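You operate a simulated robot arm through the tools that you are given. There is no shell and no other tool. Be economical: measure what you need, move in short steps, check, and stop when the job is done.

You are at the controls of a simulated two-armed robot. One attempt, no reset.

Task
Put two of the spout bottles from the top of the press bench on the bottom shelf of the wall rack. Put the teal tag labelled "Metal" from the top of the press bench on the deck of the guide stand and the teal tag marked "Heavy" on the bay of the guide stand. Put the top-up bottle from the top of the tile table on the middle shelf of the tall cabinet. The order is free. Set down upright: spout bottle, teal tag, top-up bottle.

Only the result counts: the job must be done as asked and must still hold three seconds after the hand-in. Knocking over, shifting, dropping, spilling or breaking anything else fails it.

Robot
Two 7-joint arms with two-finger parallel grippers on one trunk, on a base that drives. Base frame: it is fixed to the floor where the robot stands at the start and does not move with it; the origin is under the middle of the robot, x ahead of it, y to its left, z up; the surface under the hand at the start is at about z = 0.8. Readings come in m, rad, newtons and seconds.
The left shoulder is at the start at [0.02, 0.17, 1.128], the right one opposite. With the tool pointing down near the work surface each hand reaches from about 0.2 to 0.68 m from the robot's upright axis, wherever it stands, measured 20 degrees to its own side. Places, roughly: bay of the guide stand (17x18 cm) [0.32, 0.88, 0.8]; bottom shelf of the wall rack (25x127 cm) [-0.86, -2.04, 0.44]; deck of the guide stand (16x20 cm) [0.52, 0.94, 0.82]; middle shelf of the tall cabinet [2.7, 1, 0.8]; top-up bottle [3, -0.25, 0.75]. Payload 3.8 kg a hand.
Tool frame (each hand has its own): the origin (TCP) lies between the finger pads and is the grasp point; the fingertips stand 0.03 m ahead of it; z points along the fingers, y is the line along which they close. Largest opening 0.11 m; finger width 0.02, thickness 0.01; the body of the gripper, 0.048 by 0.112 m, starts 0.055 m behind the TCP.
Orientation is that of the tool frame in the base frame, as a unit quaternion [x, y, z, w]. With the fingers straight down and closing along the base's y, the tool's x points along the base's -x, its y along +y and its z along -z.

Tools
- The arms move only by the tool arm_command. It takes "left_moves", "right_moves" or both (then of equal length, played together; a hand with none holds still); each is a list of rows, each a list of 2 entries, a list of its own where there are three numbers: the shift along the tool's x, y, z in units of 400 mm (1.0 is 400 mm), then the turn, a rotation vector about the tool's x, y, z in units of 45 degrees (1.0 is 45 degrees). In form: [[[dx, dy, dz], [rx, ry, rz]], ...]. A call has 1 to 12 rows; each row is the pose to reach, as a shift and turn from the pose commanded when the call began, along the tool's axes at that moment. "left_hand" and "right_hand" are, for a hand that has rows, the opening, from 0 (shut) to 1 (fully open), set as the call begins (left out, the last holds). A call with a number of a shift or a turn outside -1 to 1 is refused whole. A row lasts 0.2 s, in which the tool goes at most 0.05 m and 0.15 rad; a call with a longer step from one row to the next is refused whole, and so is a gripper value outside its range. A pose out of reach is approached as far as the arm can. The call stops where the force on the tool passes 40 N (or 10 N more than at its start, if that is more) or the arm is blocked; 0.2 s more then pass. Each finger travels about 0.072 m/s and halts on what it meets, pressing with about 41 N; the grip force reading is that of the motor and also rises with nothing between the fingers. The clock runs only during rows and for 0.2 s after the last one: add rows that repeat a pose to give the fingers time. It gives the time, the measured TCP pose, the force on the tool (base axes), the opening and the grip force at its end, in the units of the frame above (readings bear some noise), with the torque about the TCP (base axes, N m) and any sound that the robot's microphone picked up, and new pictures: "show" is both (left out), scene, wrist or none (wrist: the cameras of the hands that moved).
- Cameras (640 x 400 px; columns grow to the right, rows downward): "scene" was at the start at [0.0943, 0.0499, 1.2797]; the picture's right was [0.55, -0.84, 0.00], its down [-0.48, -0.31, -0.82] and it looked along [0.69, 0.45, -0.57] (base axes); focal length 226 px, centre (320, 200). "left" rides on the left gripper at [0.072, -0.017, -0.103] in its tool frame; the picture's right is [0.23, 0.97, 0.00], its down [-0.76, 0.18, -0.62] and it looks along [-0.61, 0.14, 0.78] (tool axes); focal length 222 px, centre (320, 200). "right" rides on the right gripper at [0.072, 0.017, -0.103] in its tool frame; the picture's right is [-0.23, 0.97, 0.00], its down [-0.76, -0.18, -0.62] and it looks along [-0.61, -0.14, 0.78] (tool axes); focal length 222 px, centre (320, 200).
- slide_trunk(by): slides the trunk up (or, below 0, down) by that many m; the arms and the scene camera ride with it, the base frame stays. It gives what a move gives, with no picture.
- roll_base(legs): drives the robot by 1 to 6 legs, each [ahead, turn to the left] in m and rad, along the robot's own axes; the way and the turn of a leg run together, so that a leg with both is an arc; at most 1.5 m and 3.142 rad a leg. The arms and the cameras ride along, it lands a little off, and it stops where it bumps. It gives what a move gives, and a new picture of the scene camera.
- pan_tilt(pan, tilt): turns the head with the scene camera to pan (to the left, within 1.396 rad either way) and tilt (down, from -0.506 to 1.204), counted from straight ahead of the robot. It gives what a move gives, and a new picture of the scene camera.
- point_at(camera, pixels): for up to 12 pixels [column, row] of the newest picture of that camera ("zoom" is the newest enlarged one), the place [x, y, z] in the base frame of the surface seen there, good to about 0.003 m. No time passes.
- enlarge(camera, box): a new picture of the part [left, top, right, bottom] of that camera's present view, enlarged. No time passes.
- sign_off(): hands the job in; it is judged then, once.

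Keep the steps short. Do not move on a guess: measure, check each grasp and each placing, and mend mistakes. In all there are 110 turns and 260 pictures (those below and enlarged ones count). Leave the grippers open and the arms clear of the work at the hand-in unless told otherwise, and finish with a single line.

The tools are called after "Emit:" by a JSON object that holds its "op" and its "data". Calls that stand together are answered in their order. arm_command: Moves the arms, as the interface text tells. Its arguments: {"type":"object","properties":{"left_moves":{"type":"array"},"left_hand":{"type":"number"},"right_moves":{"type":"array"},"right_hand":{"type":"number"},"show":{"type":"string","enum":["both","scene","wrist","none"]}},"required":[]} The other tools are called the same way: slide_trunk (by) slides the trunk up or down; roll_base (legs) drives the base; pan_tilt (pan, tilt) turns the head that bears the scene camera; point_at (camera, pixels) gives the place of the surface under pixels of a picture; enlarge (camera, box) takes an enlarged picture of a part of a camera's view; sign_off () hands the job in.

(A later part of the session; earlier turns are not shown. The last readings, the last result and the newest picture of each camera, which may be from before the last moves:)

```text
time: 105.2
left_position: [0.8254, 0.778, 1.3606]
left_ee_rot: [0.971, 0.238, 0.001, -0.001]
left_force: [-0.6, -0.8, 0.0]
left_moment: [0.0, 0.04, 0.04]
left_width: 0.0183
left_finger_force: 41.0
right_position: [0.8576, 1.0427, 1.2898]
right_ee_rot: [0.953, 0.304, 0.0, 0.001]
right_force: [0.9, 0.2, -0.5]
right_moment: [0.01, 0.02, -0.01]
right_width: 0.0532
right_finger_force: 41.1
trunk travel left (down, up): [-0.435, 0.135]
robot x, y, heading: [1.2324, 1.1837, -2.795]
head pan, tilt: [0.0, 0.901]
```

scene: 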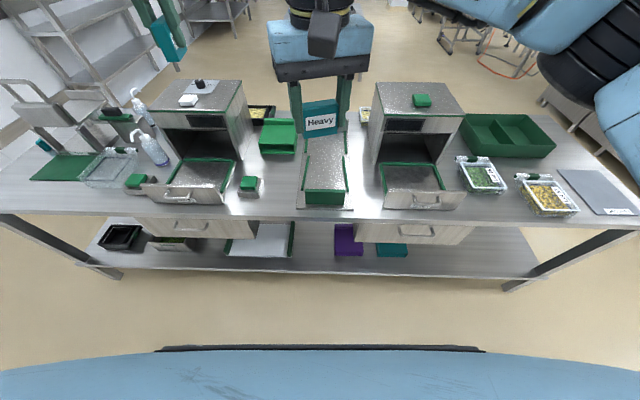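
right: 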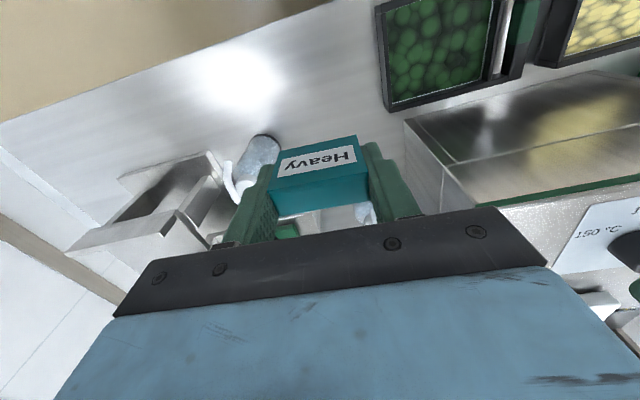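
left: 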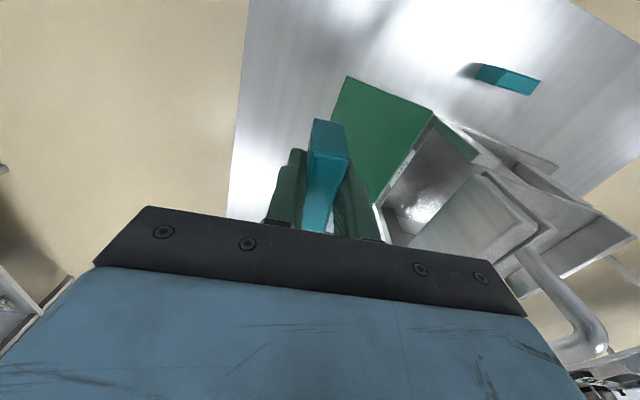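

I see the guide stand at about (325,165). Zoom and measure.

Emit:
{"op": "enlarge", "data": {"camera": "scene", "box": [260, 110, 390, 215]}}

Emit:
{"op": "point_at", "data": {"camera": "scene", "pixels": [[325, 148], [325, 165], [325, 180], [325, 200], [310, 180], [340, 180], [344, 160], [304, 160], [350, 207], [300, 207], [325, 138], [278, 135]]}}

```text
3.81 times, centred on (325, 162) of scene
```

zoom: 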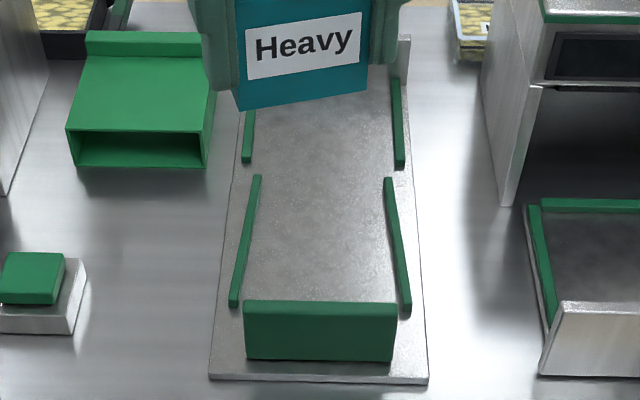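

```text
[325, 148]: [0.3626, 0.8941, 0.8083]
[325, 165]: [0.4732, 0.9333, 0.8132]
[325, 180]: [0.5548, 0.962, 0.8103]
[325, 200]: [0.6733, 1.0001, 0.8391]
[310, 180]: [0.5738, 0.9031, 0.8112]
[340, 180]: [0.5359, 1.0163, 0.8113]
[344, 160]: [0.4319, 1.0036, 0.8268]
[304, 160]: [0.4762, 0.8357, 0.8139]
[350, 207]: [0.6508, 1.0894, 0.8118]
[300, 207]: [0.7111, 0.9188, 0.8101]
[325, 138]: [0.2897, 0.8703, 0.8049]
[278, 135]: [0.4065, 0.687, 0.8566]
```

Check the back edge position before going nearer.

Emit:
{"op": "point_at", "data": {"camera": "scene", "pixels": [[330, 217], [420, 222], [220, 220], [330, 278], [320, 348], [480, 350], [160, 350], [325, 212]]}}

Emit:
{"op": "roll_base", "data": {"legs": [[0.24, 0]]}}

```text
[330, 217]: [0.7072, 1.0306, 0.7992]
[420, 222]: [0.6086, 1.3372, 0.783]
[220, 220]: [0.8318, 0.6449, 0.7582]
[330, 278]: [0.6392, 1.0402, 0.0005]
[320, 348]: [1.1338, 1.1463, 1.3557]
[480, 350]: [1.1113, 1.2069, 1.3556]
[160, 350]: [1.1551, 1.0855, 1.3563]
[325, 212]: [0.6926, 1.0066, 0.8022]
```

```text
time: 106.9
left_position: [0.603, 0.7013, 1.3619]
left_ee_rot: [0.972, 0.236, -0.001, -0.001]
left_force: [-0.1, 0.8, -1.3]
left_moment: [-0.02, 0.0, 0.01]
left_width: 0.0183
left_finger_force: 41.2
right_position: [0.6382, 0.9665, 1.2911]
right_ee_rot: [0.953, 0.303, 0.0, 0.0]
right_force: [0.1, 0.5, -0.5]
right_moment: [-0.03, -0.01, 0.01]
right_width: 0.0531
right_finger_force: 40.8
trunk travel left (down, up): [-0.435, 0.135]
robot x, y, heading: [1.0144, 1.1011, -2.803]
head pan, tilt: [0.0, 0.901]
```

scene: 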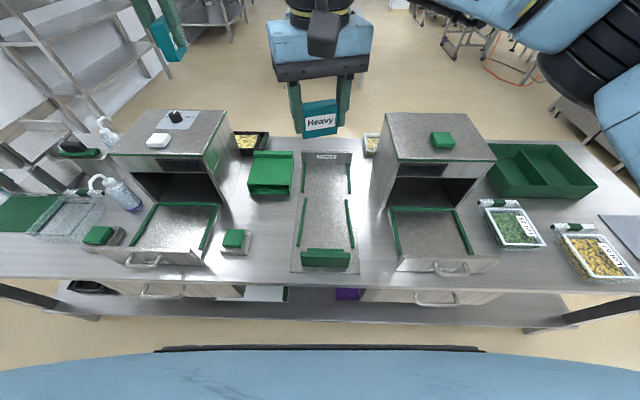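

Both arms: right hand 25 cm to its right, left hand over the deck at (0.52,0.945), aligned with the rails.

Emit:
{"op": "arm_command", "data": {"left_moves": [[[0.015, -0.1, 0], [0, 0, 0.03]], [[0.03, -0.21, 0], [0, 0, 0.06]], [[0.047, -0.32, 0], [0, 0, 0.09]], [[0.063, -0.43, 0], [0, 0, 0.12]], [[0.08, -0.54, 0], [0, 0, 0.15]], [[0.095, -0.637, 0], [0, 0, 0.176]], [[0.095, -0.637, 0], [0, 0, 0.176]]], "right_moves": [[[0.03, -0.11, 0], [0, 0, 0]], [[0.06, -0.22, 0], [0, 0, 0]], [[0.09, -0.33, 0], [0, 0, 0]], [[0.12, -0.43, 0], [0, 0, 0]], [[0.15, -0.52, 0], [0, 0, 0]], [[0.171, -0.6, 0], [0, 0, 0]], [[0.171, -0.6, 0], [0, 0, 0]]], "show": "scene"}}

Emit:
{"op": "slide_trunk", "data": {"by": -0.12}}

```text
time: 108.5
left_position: [0.6474, 0.8216, 1.3031]
left_ee_rot: [0.984, 0.175, 0.0, -0.001]
left_force: [0.0, -0.1, 0.0]
left_moment: [0.03, 0.02, 0.01]
left_width: 0.0185
left_finger_force: 40.7
left hand out of reach, approached as far as the arm can: row 1, 2, 3, 4, 5, 6, 7
right_position: [0.5561, 1.2005, 1.289]
right_ee_rot: [0.953, 0.303, 0.0, 0.0]
right_force: [-0.6, -1.5, 0.4]
right_moment: [0.02, -0.01, 0.02]
right_width: 0.0529
right_finger_force: 41.5
trunk travel left (down, up): [-0.435, 0.135]
robot x, y, heading: [1.0167, 1.1045, -2.803]
head pan, tilt: [0.0, 0.901]
```

scene: 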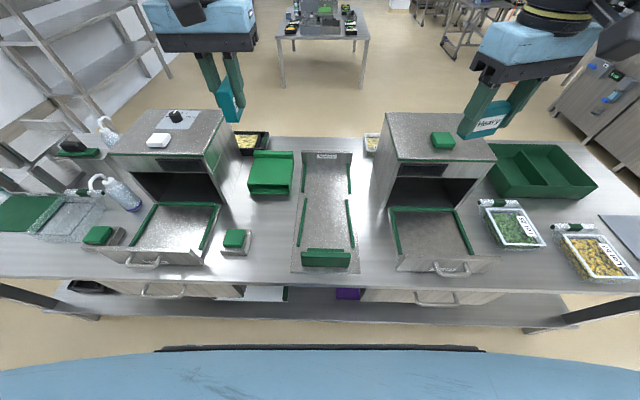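

```text
time: 110.0
left_position: [0.6479, 0.8224, 1.1837]
left_ee_rot: [0.985, 0.175, -0.001, -0.001]
left_force: [-0.4, -0.6, -0.8]
left_moment: [0.01, -0.03, 0.01]
left_width: 0.018
left_finger_force: 41.3
right_position: [0.5564, 1.2014, 1.1687]
right_ee_rot: [0.953, 0.302, 0.0, 0.0]
right_force: [-0.6, -0.5, -0.1]
right_moment: [-0.02, 0.0, 0.02]
right_width: 0.053
right_finger_force: 40.5
trunk travel left (down, up): [-0.315, 0.255]
robot x, y, heading: [1.0159, 1.1017, -2.799]
head pan, tilt: [0.0, 0.901]
```

The left hand was out of reach up high. Go down 4 cm and see where the command stands.

Emit:
{"op": "arm_command", "data": {"left_moves": [[[0, 0, 0.1], [0, 0, 0]], [[0, 0, 0.1], [0, 0, 0]]], "show": "none"}}

```text
time: 110.6
left_position: [0.648, 0.8247, 1.1439]
left_ee_rot: [0.984, 0.176, 0.0, -0.001]
left_force: [0.2, 0.3, 0.1]
left_moment: [-0.01, -0.03, -0.02]
left_width: 0.0182
left_finger_force: 40.3
right_position: [0.5558, 1.2019, 1.1692]
right_ee_rot: [0.953, 0.303, -0.001, 0.0]
right_force: [0.6, 0.2, -0.1]
right_moment: [0.0, -0.01, -0.01]
right_width: 0.0532
right_finger_force: 41.1
trunk travel left (down, up): [-0.315, 0.255]
robot x, y, heading: [1.0091, 1.102, -2.802]
head pan, tilt: [0.0, 0.901]
```

The command follows the actual pose. Move over the deck centre while lowering to z≈1.0.

Emit:
{"op": "arm_command", "data": {"left_moves": [[[-0.039, -0.079, 0.07], [0, 0, 0]], [[-0.078, -0.157, 0.14], [0, 0, 0]], [[-0.118, -0.235, 0.21], [0, 0, 0]], [[-0.157, -0.314, 0.28], [0, 0, 0]], [[-0.196, -0.392, 0.36], [0, 0, 0]], [[-0.196, -0.392, 0.36], [0, 0, 0]]], "show": "both"}}

```text
time: 112.0
left_position: [0.6571, 0.8259, 1.0596]
left_ee_rot: [0.985, 0.175, -0.002, 0.0]
left_force: [0.2, -0.6, -0.9]
left_moment: [-0.02, 0.01, 0.01]
left_width: 0.0181
left_finger_force: 41.1
left hand out of reach, approached as far as the arm can: row 1, 2, 3, 4, 5, 6
right_position: [0.557, 1.2013, 1.1689]
right_ee_rot: [0.953, 0.303, 0.0, 0.0]
right_force: [-0.5, -0.1, 0.3]
right_moment: [0.0, -0.01, 0.03]
right_width: 0.0529
right_finger_force: 41.7
trunk travel left (down, up): [-0.315, 0.255]
robot x, y, heading: [1.0166, 1.1007, -2.8]
head pan, tilt: [0.0, 0.901]
```

scene: 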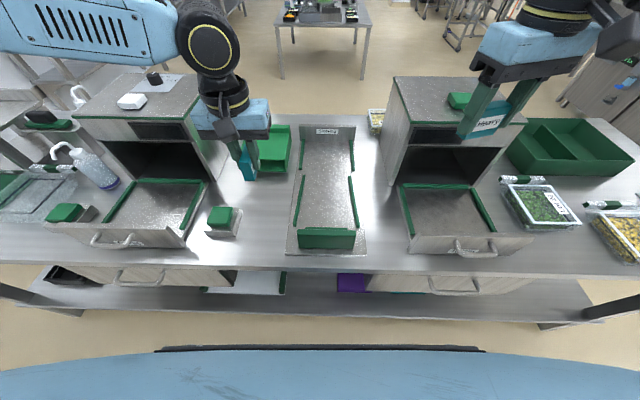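
left: 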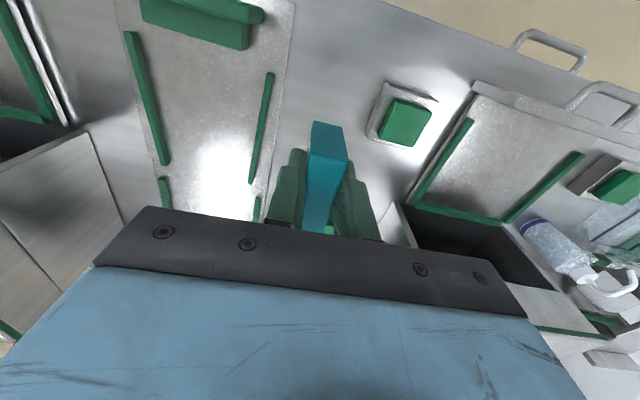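

Likely an arm limit inward. Turn the base right by 0.3 rad so the deck lies to the left hand's own side.

Emit:
{"op": "roll_base", "data": {"legs": [[0, -0.3]]}}

```text
time: 113.4
left_position: [0.5911, 0.9447, 1.0592]
left_ee_rot: [1.0, 0.025, -0.001, -0.002]
left_force: [-0.8, 1.1, 0.2]
left_moment: [-0.01, 0.02, -0.02]
left_width: 0.018
left_finger_force: 40.9
right_position: [0.6065, 1.3337, 1.1686]
right_ee_rot: [0.988, 0.156, -0.001, 0.0]
right_force: [-0.5, 0.0, -0.7]
right_moment: [-0.01, 0.01, 0.01]
right_width: 0.0535
right_finger_force: 41.3
trunk travel left (down, up): [-0.315, 0.255]
robot x, y, heading: [1.0124, 1.0999, -3.1]
head pan, tilt: [0.0, 0.901]
```

scene: 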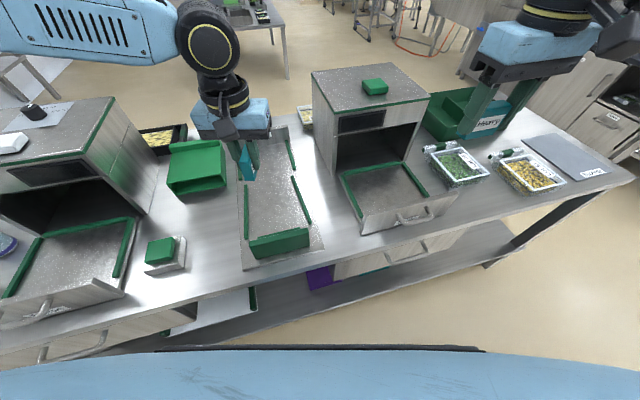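

Now the left hand is 6.6 cm short of the deck centre; move over it and down to z≈0.90.

Emit:
{"op": "arm_command", "data": {"left_moves": [[[-0.055, 0, 0.06], [0, 0, 0]], [[-0.11, 0, 0.14], [0, 0, 0]], [[-0.165, -0.008, 0.23], [0, 0, 0]], [[-0.165, -0.008, 0.32], [0, 0, 0]], [[-0.165, -0.008, 0.4], [0, 0, 0]]], "show": "both"}}

```text
time: 114.6
left_position: [0.5797, 0.8806, 0.9583]
left_ee_rot: [1.0, 0.025, -0.001, -0.001]
left_force: [0.8, -0.8, -0.2]
left_moment: [0.01, -0.01, 0.0]
left_width: 0.0179
left_finger_force: 41.2
left hand out of reach, approached as far as the arm can: row 1, 2, 3, 4, 5
right_position: [0.6064, 1.3321, 1.169]
right_ee_rot: [0.988, 0.155, -0.001, 0.0]
right_force: [0.1, 0.7, 0.1]
right_moment: [0.01, 0.02, 0.0]
right_width: 0.0529
right_finger_force: 40.9
trunk travel left (down, up): [-0.315, 0.255]
robot x, y, heading: [1.0103, 1.0985, -3.102]
head pan, tilt: [0.0, 0.901]
```

scene: 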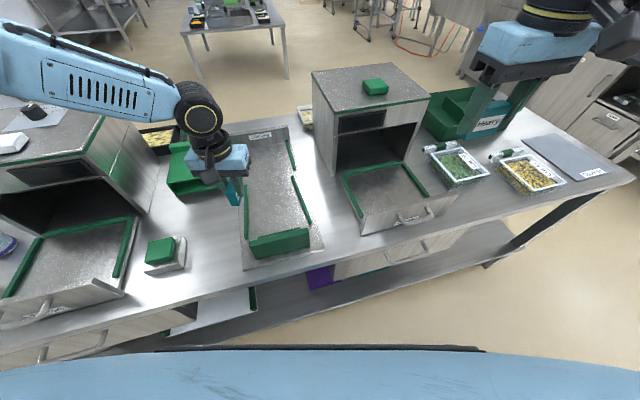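
left: 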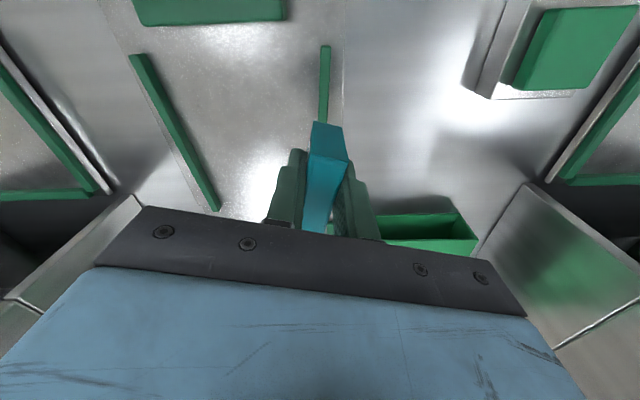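

The arm seems stuck in a poor configuration. I'll bring it back toward its start posture (up and to the left), then retry.

Emit:
{"op": "arm_command", "data": {"left_moves": [[[0, 0, -0.12], [0, 0, 0]], [[0, 0, -0.24], [0, 0, 0]], [[0, 0, -0.36], [0, 0, 0]], [[0, 0, -0.48], [0, 0, 0]], [[0, 0.1, -0.5], [0, 0, 0]], [[0, 0.2, -0.55], [0, 0, 0]], [[0.02, 0.3, -0.6], [0, 0, 0]], [[0.05, 0.35, -0.62], [0, 0, 0]], [[0.05, 0.35, -0.62], [0, 0, 0]]], "show": "scene"}}

```text
time: 116.6
left_position: [0.6081, 0.7436, 1.2075]
left_ee_rot: [1.0, 0.025, 0.0, -0.001]
left_force: [0.4, 0.6, -0.9]
left_moment: [0.03, 0.0, -0.01]
left_width: 0.018
left_finger_force: 40.7
right_position: [0.6064, 1.3328, 1.1699]
right_ee_rot: [0.988, 0.156, 0.0, 0.0]
right_force: [-0.4, 0.5, -0.4]
right_moment: [-0.01, -0.01, 0.02]
right_width: 0.0527
right_finger_force: 41.0
trunk travel left (down, up): [-0.315, 0.255]
robot x, y, heading: [1.0142, 1.1037, -3.1]
head pan, tilt: [0.0, 0.901]
```

scene: 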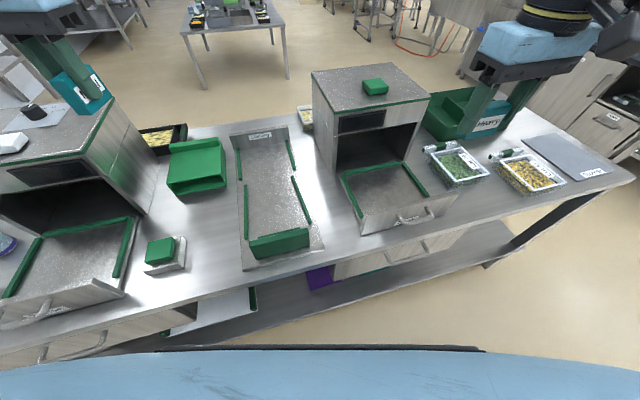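

Reached again. Turn the base another 0.3 rad right so the deck lies well into the left hand's area.

Emit:
{"op": "roll_base", "data": {"legs": [[0, -0.3]]}}

```text
time: 118.0
left_position: [0.5196, 0.8785, 1.2066]
left_ee_rot: [0.992, -0.124, -0.001, -0.001]
left_force: [-0.8, 1.0, -0.3]
left_moment: [0.01, 0.01, 0.03]
left_width: 0.0181
left_finger_force: 41.1
right_position: [0.6928, 1.443, 1.1707]
right_ee_rot: [1.0, 0.007, -0.001, 0.001]
right_force: [-0.3, -0.2, 0.0]
right_moment: [0.0, -0.03, 0.0]
right_width: 0.0531
right_finger_force: 40.8
trunk travel left (down, up): [-0.315, 0.255]
robot x, y, heading: [1.0103, 1.1016, 2.887]
head pan, tilt: [0.0, 0.901]
```

scene: 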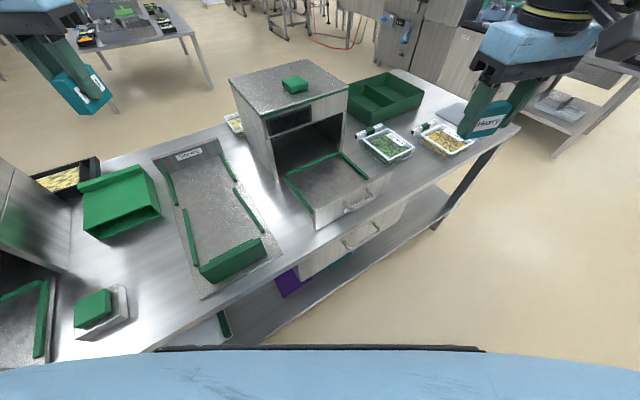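

Close now: shift 6.6 cm over and descend to z≈0.90.

Emit:
{"op": "arm_command", "data": {"left_moves": [[[-0.005, -0.02, 0.11], [0, 0, 0]], [[-0.01, -0.05, 0.22], [0, 0, 0]], [[-0.015, -0.08, 0.33], [0, 0, 0]], [[-0.02, -0.11, 0.44], [0, 0, 0]], [[-0.024, -0.14, 0.55], [0, 0, 0]], [[-0.028, -0.164, 0.66], [0, 0, 0]], [[-0.028, -0.164, 0.767], [0, 0, 0]], [[-0.028, -0.164, 0.767], [0, 0, 0]]], "show": "both"}}

```text
time: 119.8
left_position: [0.5258, 0.9455, 0.8989]
left_ee_rot: [0.992, -0.123, -0.001, 0.0]
left_force: [-1.4, -0.4, -1.0]
left_moment: [0.0, 0.02, 0.0]
left_width: 0.0181
left_finger_force: 41.1
right_position: [0.6931, 1.4429, 1.1687]
right_ee_rot: [1.0, 0.007, -0.001, 0.0]
right_force: [-0.6, -1.2, -0.1]
right_moment: [-0.01, 0.0, -0.01]
right_width: 0.0532
right_finger_force: 41.0
trunk travel left (down, up): [-0.315, 0.255]
robot x, y, heading: [1.0152, 1.1011, 2.882]
head pan, tilt: [0.0, 0.901]
```

scene: 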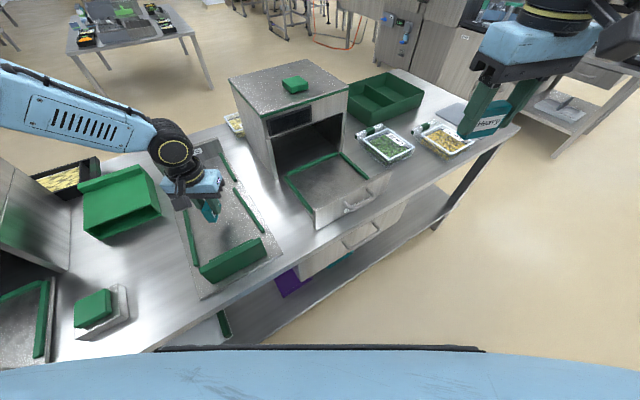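
left: 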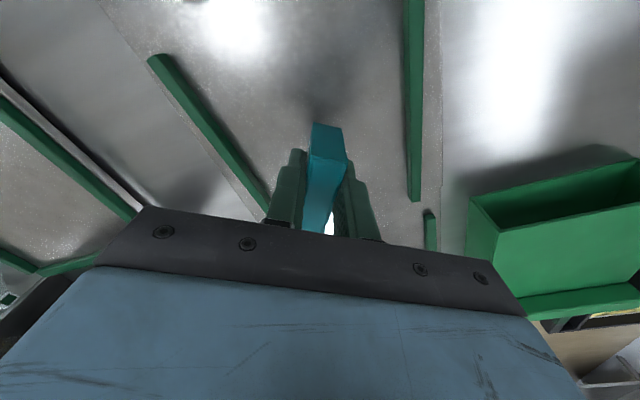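

Above the deck between the rails. Lower ~4.3 cm to touch.

Emit:
{"op": "arm_command", "data": {"left_moves": [[[0, 0, 0.06], [0, 0, 0]], [[0, 0, 0.1], [0, 0, 0]], [[0, 0, 0.108], [0, 0, 0]], [[0, 0, 0.112], [0, 0, 0]]], "show": "none"}}

```text
time: 120.8
left_position: [0.533, 0.9331, 0.8774]
left_ee_rot: [0.992, -0.124, 0.0, -0.002]
left_force: [0.3, -0.4, -0.5]
left_moment: [-0.03, 0.03, -0.02]
left_width: 0.0182
left_finger_force: 41.1
left hand out of reach, approached as far as the arm can: row 1, 2, 3, 4
right_position: [0.6922, 1.4428, 1.1696]
right_ee_rot: [1.0, 0.007, 0.0, 0.0]
right_force: [0.2, -0.2, 0.3]
right_moment: [-0.02, 0.04, -0.03]
right_width: 0.0533
right_finger_force: 41.2
trunk travel left (down, up): [-0.315, 0.255]
robot x, y, heading: [1.0155, 1.101, 2.884]
head pan, tilt: [0.0, 0.901]
```

Arm limit downward; the hand is still well over the deck at (0.533,0.933). Use the trunk for the last 2 cm.

Emit:
{"op": "slide_trunk", "data": {"by": -0.019}}

Emit:
{"op": "arm_command", "data": {"left_moves": [[[0, 0, 0], [0, 0, 0]]], "show": "both"}}

```text
time: 121.4
left_position: [0.5342, 0.9324, 0.858]
left_ee_rot: [0.992, -0.124, 0.0, -0.002]
left_force: [-0.5, 0.4, 0.1]
left_moment: [-0.04, 0.01, 0.01]
left_width: 0.0183
left_finger_force: 41.3
right_position: [0.6922, 1.4435, 1.1512]
right_ee_rot: [1.0, 0.007, -0.001, 0.0]
right_force: [0.6, 0.2, -0.7]
right_moment: [-0.02, -0.01, 0.02]
right_width: 0.0531
right_finger_force: 40.9
trunk travel left (down, up): [-0.296, 0.274]
robot x, y, heading: [1.0156, 1.0992, 2.886]
head pan, tilt: [0.0, 0.901]
```

```text
time: 121.8
left_position: [0.5331, 0.9323, 0.8574]
left_ee_rot: [0.992, -0.123, 0.0, -0.001]
left_force: [0.0, -0.5, -0.5]
left_moment: [-0.02, -0.01, 0.02]
left_width: 0.018
left_finger_force: 41.5
right_position: [0.6931, 1.4429, 1.1511]
right_ee_rot: [1.0, 0.007, -0.001, 0.0]
right_force: [-0.1, -0.1, 0.7]
right_moment: [0.02, 0.0, 0.04]
right_width: 0.053
right_finger_force: 41.4
trunk travel left (down, up): [-0.296, 0.274]
robot x, y, heading: [1.0097, 1.1021, 2.881]
head pan, tilt: [0.0, 0.901]
```

scene: 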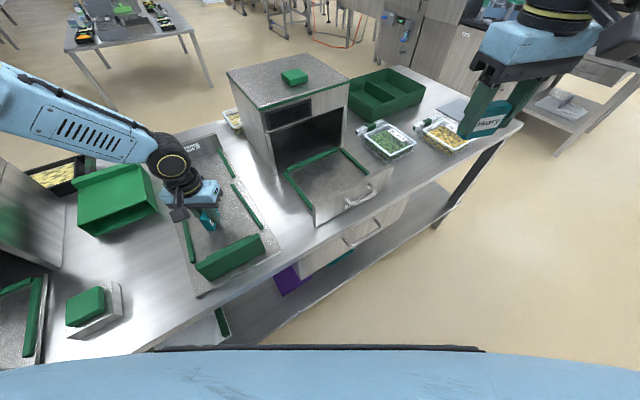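
left: 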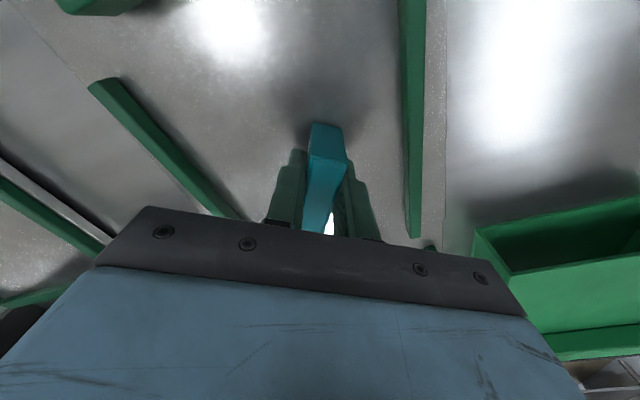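

About 3 mm above the deck by reckoning. Lower the trunk 3 mm and check force.

Emit:
{"op": "slide_trunk", "data": {"by": -0.003}}

```text
time: 122.3
left_position: [0.5334, 0.9323, 0.856]
left_ee_rot: [0.992, -0.124, -0.001, -0.001]
left_force: [1.2, -1.7, 12.1]
left_moment: [-0.21, -0.29, 0.01]
left_width: 0.018
left_finger_force: 40.8
right_position: [0.6933, 1.4431, 1.1479]
right_ee_rot: [1.0, 0.006, -0.001, 0.0]
right_force: [-0.7, -0.4, -0.4]
right_moment: [0.01, 0.01, 0.03]
right_width: 0.0529
right_finger_force: 41.1
trunk travel left (down, up): [-0.293, 0.277]
robot x, y, heading: [1.0123, 1.1006, 2.885]
head pan, tilt: [0.0, 0.901]
```

Contact (12 N). Open to 0.5, then lift.

Emit:
{"op": "arm_command", "data": {"left_moves": [[[0, 0, 0], [0, 0, 0]], [[0, 0, 0], [0, 0, 0]], [[0, 0, 0], [0, 0, 0]]], "left_hand": 0.5, "show": "none"}}

Emit:
{"op": "arm_command", "data": {"left_moves": [[[0, 0, -0.05], [0, 0, 0]], [[0, 0, -0.12], [0, 0, 0]], [[0, 0, -0.24], [0, 0, 0]], [[0, 0, -0.36], [0, 0, 0]], [[0, 0, -0.48], [0, 0, 0]], [[0, 0, -0.6], [0, 0, 0]], [[0, 0, -0.72], [0, 0, 0]], [[0, 0, -0.82], [0, 0, 0]]], "show": "both"}}

```text
time: 123.1
left_position: [0.5326, 0.933, 0.853]
left_ee_rot: [0.992, -0.123, -0.001, -0.001]
left_force: [-0.8, -0.4, 0.1]
left_moment: [-0.01, -0.02, -0.01]
left_width: 0.0547
left_finger_force: 0.1
right_position: [0.6932, 1.444, 1.1469]
right_ee_rot: [1.0, 0.007, -0.001, -0.001]
right_force: [-0.3, 0.7, 0.3]
right_moment: [0.02, 0.01, -0.02]
right_width: 0.0533
right_finger_force: 41.1
trunk travel left (down, up): [-0.293, 0.277]
robot x, y, heading: [1.015, 1.1034, 2.881]
head pan, tilt: [0.0, 0.901]
```

```text
time: 124.9
left_position: [0.5309, 0.9308, 1.1833]
left_ee_rot: [0.992, -0.124, -0.002, 0.0]
left_force: [0.2, 0.0, -0.1]
left_moment: [0.02, 0.01, 0.0]
left_width: 0.055
left_finger_force: 0.1
right_position: [0.6929, 1.4422, 1.1486]
right_ee_rot: [1.0, 0.007, -0.001, 0.0]
right_force: [-0.3, -0.1, -0.5]
right_moment: [0.0, -0.02, 0.01]
right_width: 0.0529
right_finger_force: 41.4
trunk travel left (down, up): [-0.293, 0.277]
robot x, y, heading: [1.0133, 1.1031, 2.883]
head pan, tilt: [0.0, 0.901]
```

scene: 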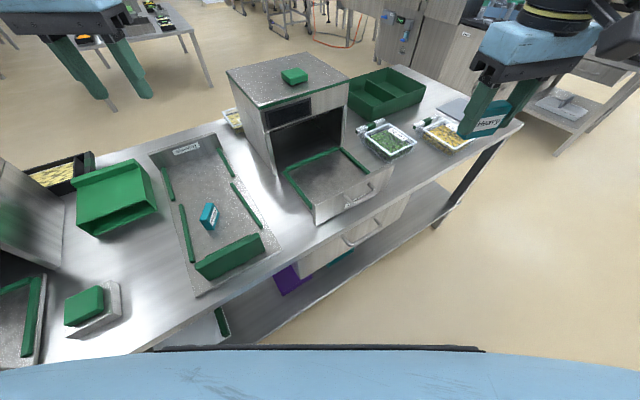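
left: 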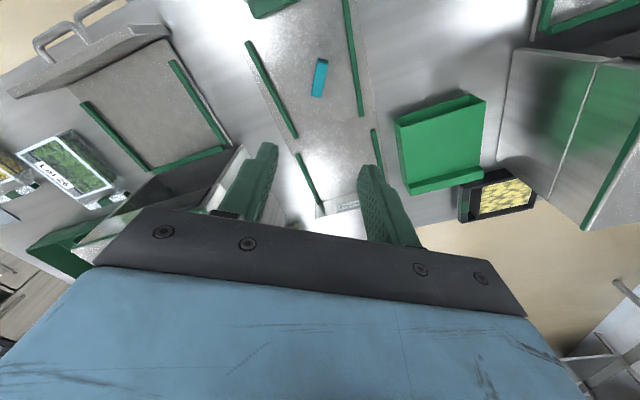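

Metal stands on the deck. Now turn the base left by 1.267 rad so the right hand's side faces the bay, then lower the trunk ~0.09.

Emit:
{"op": "roll_base", "data": {"legs": [[0, 1.267]]}}

Emit:
{"op": "slide_trunk", "data": {"by": -0.085}}

Emit:
{"op": "pan_tilt", "data": {"pan": -0.5, "tilt": 0.8}}

```text
time: 128.5
left_position: [1.032, 0.5905, 1.184]
left_ee_rot: [0.873, 0.488, -0.002, 0.0]
left_force: [-0.4, -0.4, -0.6]
left_moment: [0.02, 0.0, 0.02]
left_width: 0.055
left_finger_force: 0.0
right_position: [0.5921, 0.897, 1.1487]
right_ee_rot: [0.802, 0.598, 0.0, 0.0]
right_force: [-0.7, -0.5, -0.8]
right_moment: [0.01, 0.02, -0.01]
right_width: 0.0532
right_finger_force: 41.2
trunk travel left (down, up): [-0.293, 0.277]
robot x, y, heading: [1.0142, 1.1037, -2.13]
head pan, tilt: [0.0, 0.901]
```

scene: 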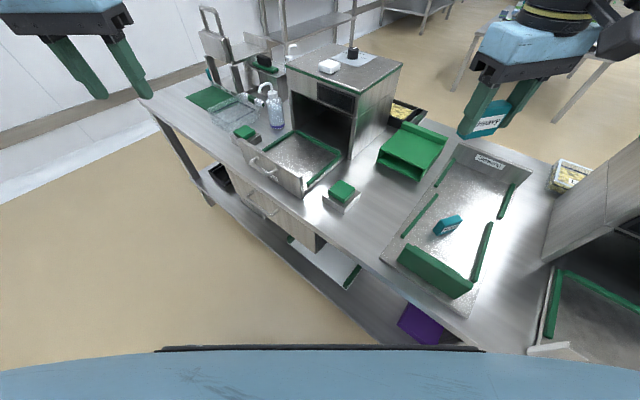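

```text
time: 129.7
left_position: [1.0315, 0.5894, 1.098]
left_ee_rot: [0.873, 0.488, -0.001, 0.0]
left_force: [0.7, 0.3, 0.4]
left_moment: [-0.01, -0.01, -0.05]
left_width: 0.055
left_finger_force: 0.1
right_position: [0.5929, 0.8965, 1.0626]
right_ee_rot: [0.801, 0.598, 0.0, 0.001]
right_force: [0.1, 0.4, -0.3]
right_moment: [0.0, 0.02, -0.01]
right_width: 0.0533
right_finger_force: 40.9
trunk travel left (down, up): [-0.208, 0.362]
robot x, y, heading: [1.0168, 1.1025, -2.135]
head pan, tilt: [0.0, 0.901]
```

```text
time: 130.6
left_position: [1.0316, 0.5895, 1.1]
left_ee_rot: [0.873, 0.488, -0.002, 0.0]
left_force: [0.4, 0.6, -0.2]
left_moment: [0.02, 0.01, 0.04]
left_width: 0.0551
left_finger_force: 0.0
right_position: [0.5917, 0.8967, 1.0622]
right_ee_rot: [0.802, 0.597, 0.0, 0.0]
right_force: [-0.2, -0.4, -0.5]
right_moment: [-0.01, -0.01, -0.01]
right_width: 0.0531
right_finger_force: 40.8
trunk travel left (down, up): [-0.208, 0.362]
robot x, y, heading: [1.0146, 1.1048, -2.13]
head pan, tilt: [-0.499, 0.799]
```

scene: 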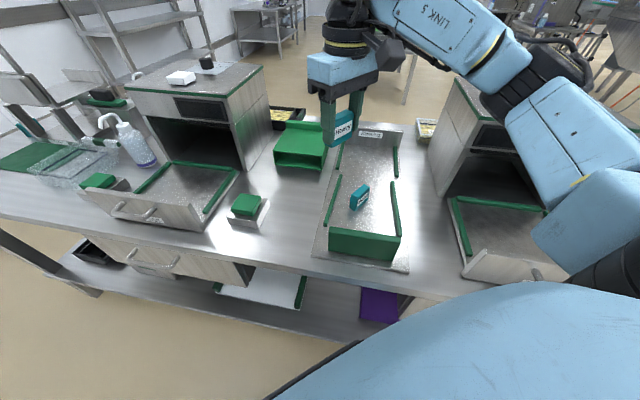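

Measure the bay's extent.

Emit:
{"op": "enlarge", "data": {"camera": "scene", "box": [310, 110, 430, 200]}}

Emit:
{"op": "point_at", "data": {"camera": "zoom", "pixels": [[310, 110], [310, 150], [300, 190], [320, 220], [440, 150], [445, 225], [220, 240], [350, 90], [330, 240], [300, 225], [455, 180]]}}

```text
4.44 times, centred on (370, 155) of scene
```

zoom: 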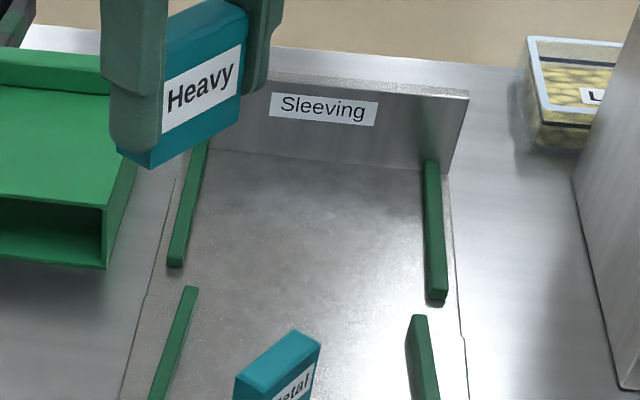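

```text
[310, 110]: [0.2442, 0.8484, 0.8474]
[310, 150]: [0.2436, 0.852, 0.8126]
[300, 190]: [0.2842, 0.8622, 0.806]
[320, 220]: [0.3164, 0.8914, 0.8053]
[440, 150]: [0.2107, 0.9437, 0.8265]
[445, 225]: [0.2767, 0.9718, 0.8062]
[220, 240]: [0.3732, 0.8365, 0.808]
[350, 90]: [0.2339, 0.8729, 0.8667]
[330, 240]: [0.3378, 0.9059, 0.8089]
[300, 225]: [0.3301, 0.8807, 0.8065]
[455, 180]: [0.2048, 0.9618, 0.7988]
```

Target spot (0.34,0.886), bay surface 0.8065. Move the right hand out over it, then down to z≈0.90.

Emit:
{"op": "arm_command", "data": {"right_moves": [[[-0.034, -0.1, 0.03], [0, 0, 0]], [[-0.069, -0.2, 0.06], [0, 0, 0]], [[-0.103, -0.3, 0.09], [0, 0, 0]], [[-0.137, -0.4, 0.12], [0, 0, 0]], [[-0.172, -0.5, 0.15], [0, 0, 0]], [[-0.206, -0.595, 0.18], [0, 0, 0]], [[-0.206, -0.595, 0.28], [0, 0, 0]], [[-0.206, -0.595, 0.4], [0, 0, 0]], [[-0.206, -0.595, 0.4], [0, 0, 0]]], "show": "both"}}

```text
time: 132.6
left_position: [1.0336, 0.5861, 1.0973]
left_ee_rot: [0.873, 0.488, -0.001, -0.002]
left_force: [0.8, -0.6, 0.2]
left_moment: [0.03, 0.09, -0.02]
left_width: 0.055
left_finger_force: 0.0
right_position: [0.4065, 0.9356, 0.8971]
right_ee_rot: [0.801, 0.598, 0.0, -0.001]
right_force: [1.3, -0.2, -0.4]
right_moment: [0.07, 0.02, -0.02]
right_width: 0.0533
right_finger_force: 41.2
right hand out of reach, approached as far as the arm can: row 5, 6, 7, 8, 9
trunk travel left (down, up): [-0.208, 0.362]
robot x, y, heading: [1.0133, 1.1028, -2.14]
head pan, tilt: [-0.499, 0.799]
```

scene: 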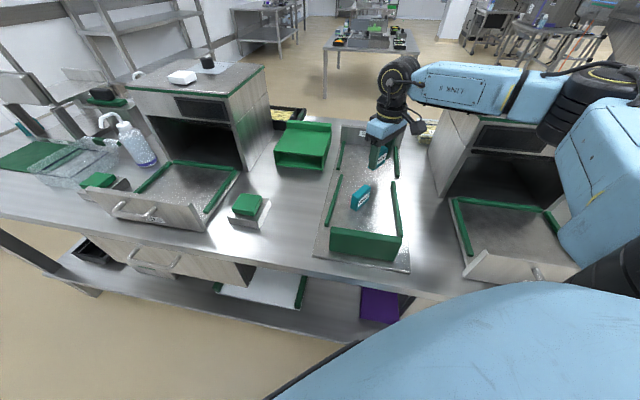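
right: 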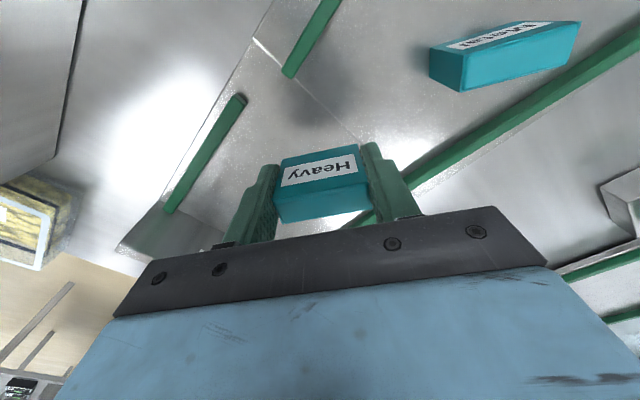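

From here the bay is just out of the right arm's reach. It's closer from the front, where I must go for the bottles anyway. Lift and retract the right hand, raise the trunk.

Emit:
{"op": "arm_command", "data": {"right_moves": [[[0, 0.03, -0.11], [0, 0, 0]], [[0.01, 0.1, -0.2], [0, 0, 0]], [[0.02, 0.2, -0.26], [0, 0, 0]], [[0.03, 0.3, -0.32], [0, 0, 0]], [[0.035, 0.4, -0.38], [0, 0, 0]], [[0.039, 0.471, -0.41], [0, 0, 0]], [[0.039, 0.471, -0.41], [0, 0, 0]]], "show": "none"}}

Emit:
{"op": "slide_trunk", "data": {"by": 0.22}}

Emit:
{"op": "pan_tilt", "data": {"pan": 0, "tilt": 0.6}}

```text
time: 134.2
left_position: [1.0319, 0.5887, 1.0985]
left_ee_rot: [0.873, 0.488, -0.001, 0.0]
left_force: [0.3, -0.9, -0.3]
left_moment: [0.01, 0.02, 0.0]
left_width: 0.0551
left_finger_force: 0.1
right_position: [0.591, 0.8976, 1.0595]
right_ee_rot: [0.802, 0.598, -0.001, 0.001]
right_force: [0.7, -0.4, -0.3]
right_moment: [0.02, -0.01, 0.0]
right_width: 0.0531
right_finger_force: 40.5
trunk travel left (down, up): [-0.208, 0.362]
robot x, y, heading: [1.0156, 1.0973, -2.135]
head pan, tilt: [-0.499, 0.799]
```

```text
time: 136.6
left_position: [1.0327, 0.5882, 1.319]
left_ee_rot: [0.873, 0.488, -0.002, 0.0]
left_force: [1.0, -0.3, 0.3]
left_moment: [0.03, 0.02, 0.0]
left_width: 0.0551
left_finger_force: 0.0
right_position: [0.5908, 0.8965, 1.2777]
right_ee_rot: [0.802, 0.597, 0.0, -0.001]
right_force: [-0.4, 0.0, -0.6]
right_moment: [0.01, -0.01, 0.01]
right_width: 0.0532
right_finger_force: 41.0
trunk travel left (down, up): [-0.428, 0.142]
robot x, y, heading: [1.0129, 1.0996, -2.128]
head pan, tilt: [-0.499, 0.799]
```

```text
time: 137.5
left_position: [1.0319, 0.5892, 1.3193]
left_ee_rot: [0.873, 0.488, -0.001, -0.001]
left_force: [0.2, 0.1, 0.4]
left_moment: [-0.02, -0.02, -0.02]
left_width: 0.0552
left_finger_force: 0.1
right_position: [0.5916, 0.8977, 1.2783]
right_ee_rot: [0.801, 0.598, 0.0, 0.0]
right_force: [0.1, -0.1, 0.9]
right_moment: [0.03, 0.03, 0.01]
right_width: 0.0529
right_finger_force: 40.9
trunk travel left (down, up): [-0.428, 0.142]
robot x, y, heading: [1.0149, 1.0982, -2.13]
head pan, tilt: [0.0, 0.6]
```

scene: 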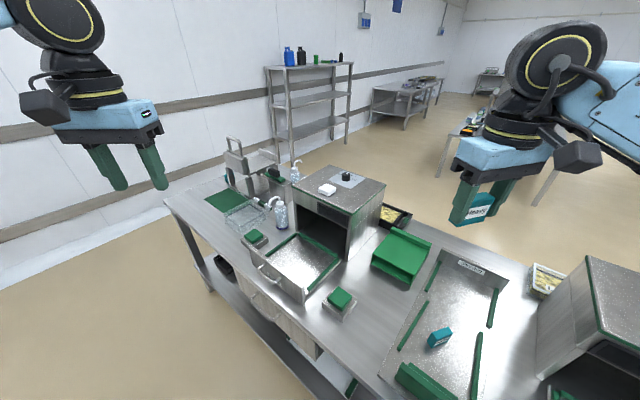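

Drive back round the right end to the front (first half).

Emit:
{"op": "roll_base", "data": {"legs": [[0, 1.209], [0.764, 0], [0, -0.395], [1.204, 0], [0, -1.487], [1.48, 0]]}}

```text
time: 141.0
left_position: [1.4983, 0.9347, 1.3201]
left_ee_rot: [0.445, 0.896, -0.002, 0.0]
left_force: [-0.2, 0.6, -0.2]
left_moment: [-0.01, -0.02, 0.03]
left_width: 0.055
left_finger_force: 0.0
right_position: [1.0528, 0.6343, 1.2777]
right_ee_rot: [0.322, 0.947, -0.001, 0.0]
right_force: [0.1, 0.1, -1.2]
right_moment: [0.01, 0.02, -0.02]
right_width: 0.053
right_finger_force: 41.1
trunk travel left (down, up): [-0.428, 0.142]
robot x, y, heading: [1.0132, 1.1049, -0.929]
head pan, tilt: [0.0, 0.6]
stopped in leg 1: the robot was blocked; the commanded pose is now the measured one
```

scene: 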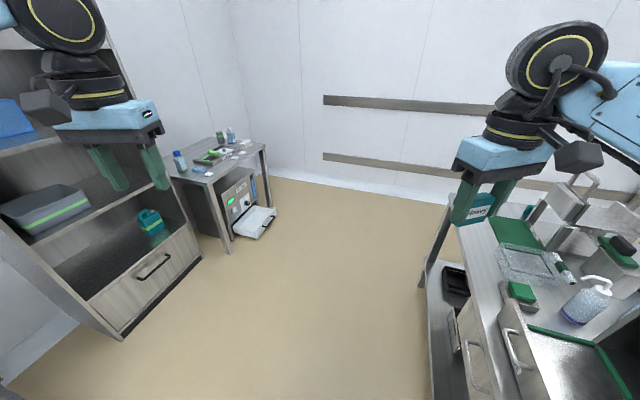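

Blocked, likely a base corner near the bench. Turn further left away from the bench and go out.

Emit:
{"op": "roll_base", "data": {"legs": [[0, 0.6], [0.3, 0]]}}

```text
time: 144.8
left_position: [1.7982, 1.1365, 1.3194]
left_ee_rot: [0.16, 0.987, -0.001, 0.0]
left_force: [-0.4, 0.5, -0.3]
left_moment: [0.04, 0.03, -0.02]
left_width: 0.055
left_finger_force: 0.1
right_position: [1.5996, 0.6387, 1.2774]
right_ee_rot: [0.028, 1.0, 0.0, 0.0]
right_force: [1.0, -1.1, -0.2]
right_moment: [0.03, 0.0, -0.03]
right_width: 0.0533
right_finger_force: 41.0
trunk travel left (down, up): [-0.428, 0.142]
robot x, y, heading: [1.3027, 1.0007, -0.33]
head pan, tilt: [0.0, 0.6]
```

scene: 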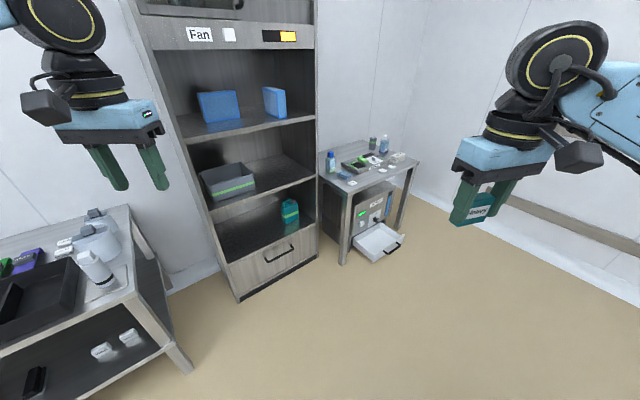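

Free. The cabinet and tile table are right here and the left hand is empty, so I'll do the top-up bottle now. Zoom on both.

Emit:
{"op": "enlarge", "data": {"camera": "scene", "box": [315, 125, 425, 195]}}

Emit:
{"op": "enlarge", "data": {"camera": "scene", "box": [130, 20, 330, 300]}}

Emit:
{"op": "point_at", "data": {"camera": "scene", "pixels": [[331, 162], [385, 145], [373, 144], [350, 190], [322, 175], [415, 163], [270, 180], [210, 208], [310, 175], [250, 110], [285, 200], [345, 260]]}}

```text
5.71 times, centred on (370, 160) of scene
```

zoom: 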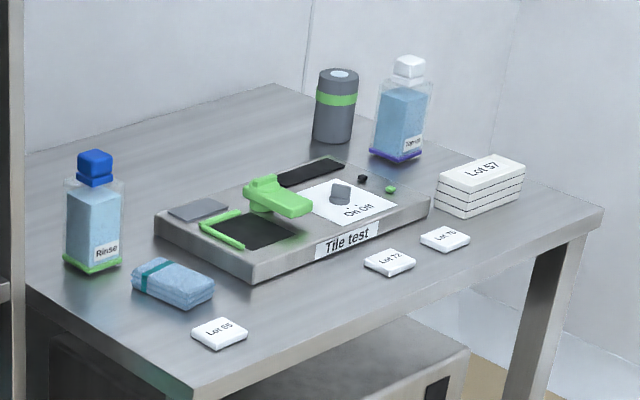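

```text
1.43 times, centred on (230, 160) of scene
```

zoom: 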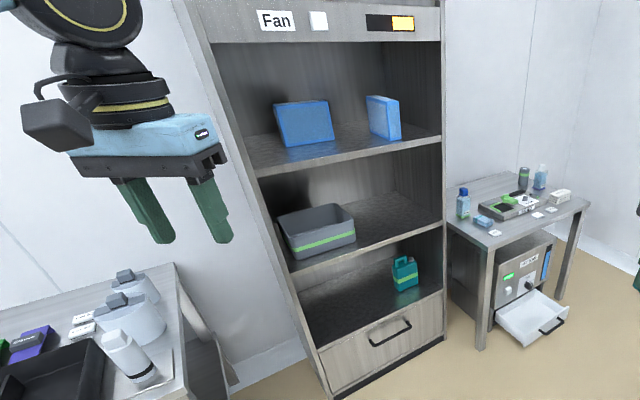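

```text
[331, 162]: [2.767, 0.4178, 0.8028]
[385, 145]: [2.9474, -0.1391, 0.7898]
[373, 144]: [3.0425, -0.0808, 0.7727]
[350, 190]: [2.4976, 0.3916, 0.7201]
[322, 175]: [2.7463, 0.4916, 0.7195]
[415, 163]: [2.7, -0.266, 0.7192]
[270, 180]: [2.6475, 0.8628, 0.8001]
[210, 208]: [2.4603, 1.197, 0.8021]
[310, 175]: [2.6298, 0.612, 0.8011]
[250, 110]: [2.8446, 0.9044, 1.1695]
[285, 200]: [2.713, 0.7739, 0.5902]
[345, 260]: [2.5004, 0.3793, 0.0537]
```

Check the wall position, the open drawer and the bottle with a tighter zoom.

Emit:
{"op": "point_at", "data": {"camera": "scene", "pixels": [[430, 120], [400, 110], [600, 200], [385, 258], [402, 238], [372, 255], [440, 215], [385, 138], [386, 152], [300, 290]]}}

Emit:
{"op": "enlarge", "data": {"camera": "scene", "box": [365, 130, 400, 158]}}

```text
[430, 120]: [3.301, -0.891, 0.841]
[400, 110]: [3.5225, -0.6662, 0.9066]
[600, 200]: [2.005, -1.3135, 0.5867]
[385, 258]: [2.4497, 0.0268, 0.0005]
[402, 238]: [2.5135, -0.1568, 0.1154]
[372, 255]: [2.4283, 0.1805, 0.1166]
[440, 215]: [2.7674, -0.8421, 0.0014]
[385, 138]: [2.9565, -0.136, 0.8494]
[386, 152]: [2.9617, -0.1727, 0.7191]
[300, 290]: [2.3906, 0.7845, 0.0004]
```

```text
14.29 times, centred on (382, 144) of scene
```

zoom: 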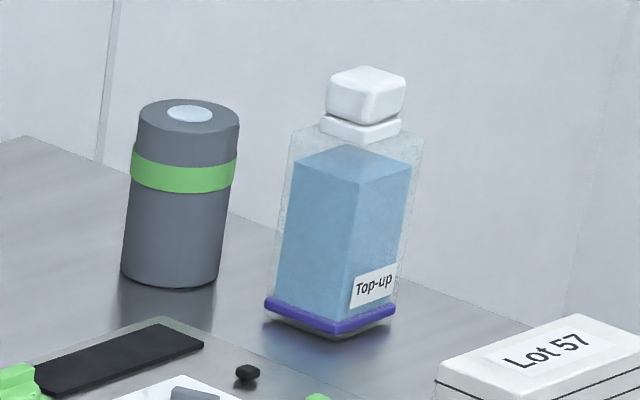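

Top-up bottle confirmed at about (2.96,-0.15). Drive to a spot at the table's front-right corner, clear of the open drawer and the wall.

Emit:
{"op": "roll_base", "data": {"legs": [[0, -0.799], [1.489, 0], [0, 0.808], [0.552, 0], [0, 0.658]]}}

Emit:
{"op": "pan_tilt", "data": {"pan": 0.2, "tilt": 0.8}}

```text
time: 160.9
left_position: [2.7679, -0.0992, 1.3193]
left_ee_rot: [-0.18, 0.984, -0.001, 0.001]
left_force: [0.7, -0.6, 0.3]
left_moment: [-0.01, -0.02, -0.02]
left_width: 0.0548
left_finger_force: 0.1
right_position: [2.9295, -0.6124, 1.2789]
right_ee_rot: [-0.307, 0.952, 0.0, 0.0]
right_force: [-0.3, 0.2, 0.3]
right_moment: [0.0, 0.01, 0.02]
right_width: 0.0529
right_finger_force: 41.2
trunk travel left (down, up): [-0.428, 0.142]
robot x, y, heading: [2.469, -0.5119, 0.35]
head pan, tilt: [0.0, 0.6]
```

scene: 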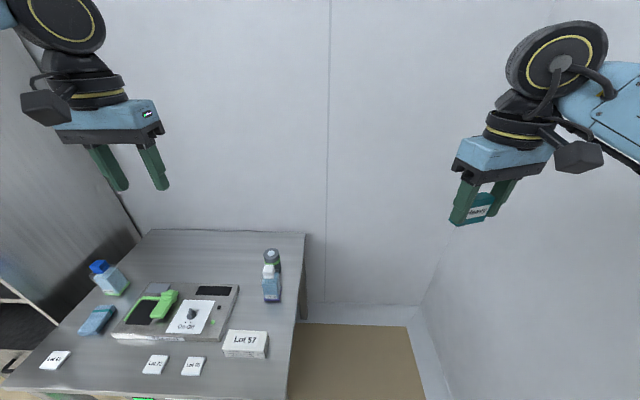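

```text
time: 161.6
left_position: [2.7688, -0.1, 1.3181]
left_ee_rot: [-0.179, 0.984, -0.001, 0.001]
left_force: [-0.7, 0.1, -0.2]
left_moment: [-0.02, 0.0, -0.01]
left_width: 0.0551
left_finger_force: 0.1
right_position: [2.931, -0.6139, 1.2789]
right_ee_rot: [-0.308, 0.951, 0.0, 0.0]
right_force: [-0.5, 0.5, 0.4]
right_moment: [-0.01, 0.0, 0.0]
right_width: 0.053
right_finger_force: 41.3
trunk travel left (down, up): [-0.428, 0.142]
robot x, y, heading: [2.4739, -0.5193, 0.353]
head pan, tilt: [0.201, 0.799]
```

scene: 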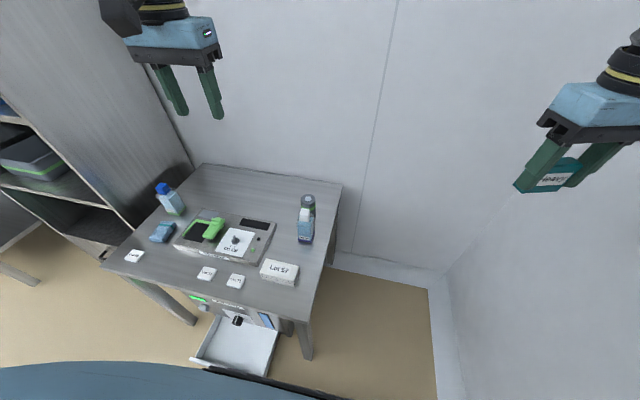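

Emit:
{"op": "enlarge", "data": {"camera": "scene", "box": [285, 185, 330, 255]}}

Emit:
{"op": "point_at", "data": {"camera": "zoom", "pixels": [[320, 140], [320, 175], [270, 180], [360, 190], [310, 230], [310, 290], [280, 300], [350, 300], [335, 90]]}}

```text
5.71 times, centred on (308, 220) of scene
```

zoom: 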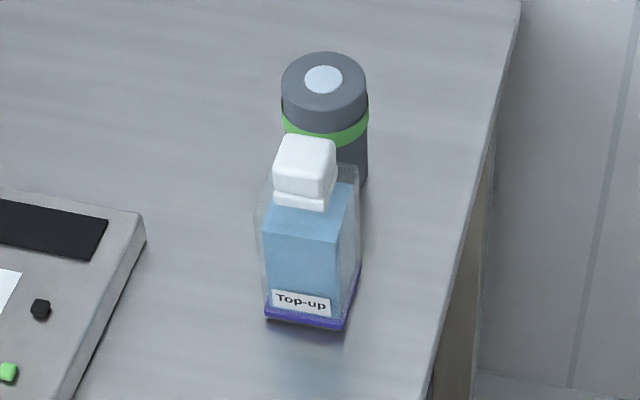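

```text
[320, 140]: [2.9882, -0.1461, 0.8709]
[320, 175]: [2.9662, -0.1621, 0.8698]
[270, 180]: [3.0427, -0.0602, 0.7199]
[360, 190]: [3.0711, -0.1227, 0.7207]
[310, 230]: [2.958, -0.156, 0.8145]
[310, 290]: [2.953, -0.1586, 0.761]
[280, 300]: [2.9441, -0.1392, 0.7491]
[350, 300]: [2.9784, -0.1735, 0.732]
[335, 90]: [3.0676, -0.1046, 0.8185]
```

Emit:
{"op": "point_at", "data": {"camera": "zoom", "pixels": [[268, 314], [342, 324], [359, 275], [305, 318], [300, 155], [277, 180], [325, 193], [333, 150], [280, 150], [300, 200], [350, 175]]}}

```text
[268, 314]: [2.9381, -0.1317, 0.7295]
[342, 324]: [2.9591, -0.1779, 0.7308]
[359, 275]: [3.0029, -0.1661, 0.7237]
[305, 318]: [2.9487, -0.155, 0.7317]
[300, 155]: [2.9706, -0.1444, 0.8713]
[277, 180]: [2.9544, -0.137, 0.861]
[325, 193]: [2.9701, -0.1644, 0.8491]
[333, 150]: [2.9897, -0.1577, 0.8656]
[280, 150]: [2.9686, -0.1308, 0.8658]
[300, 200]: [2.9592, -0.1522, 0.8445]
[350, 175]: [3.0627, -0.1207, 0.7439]
```

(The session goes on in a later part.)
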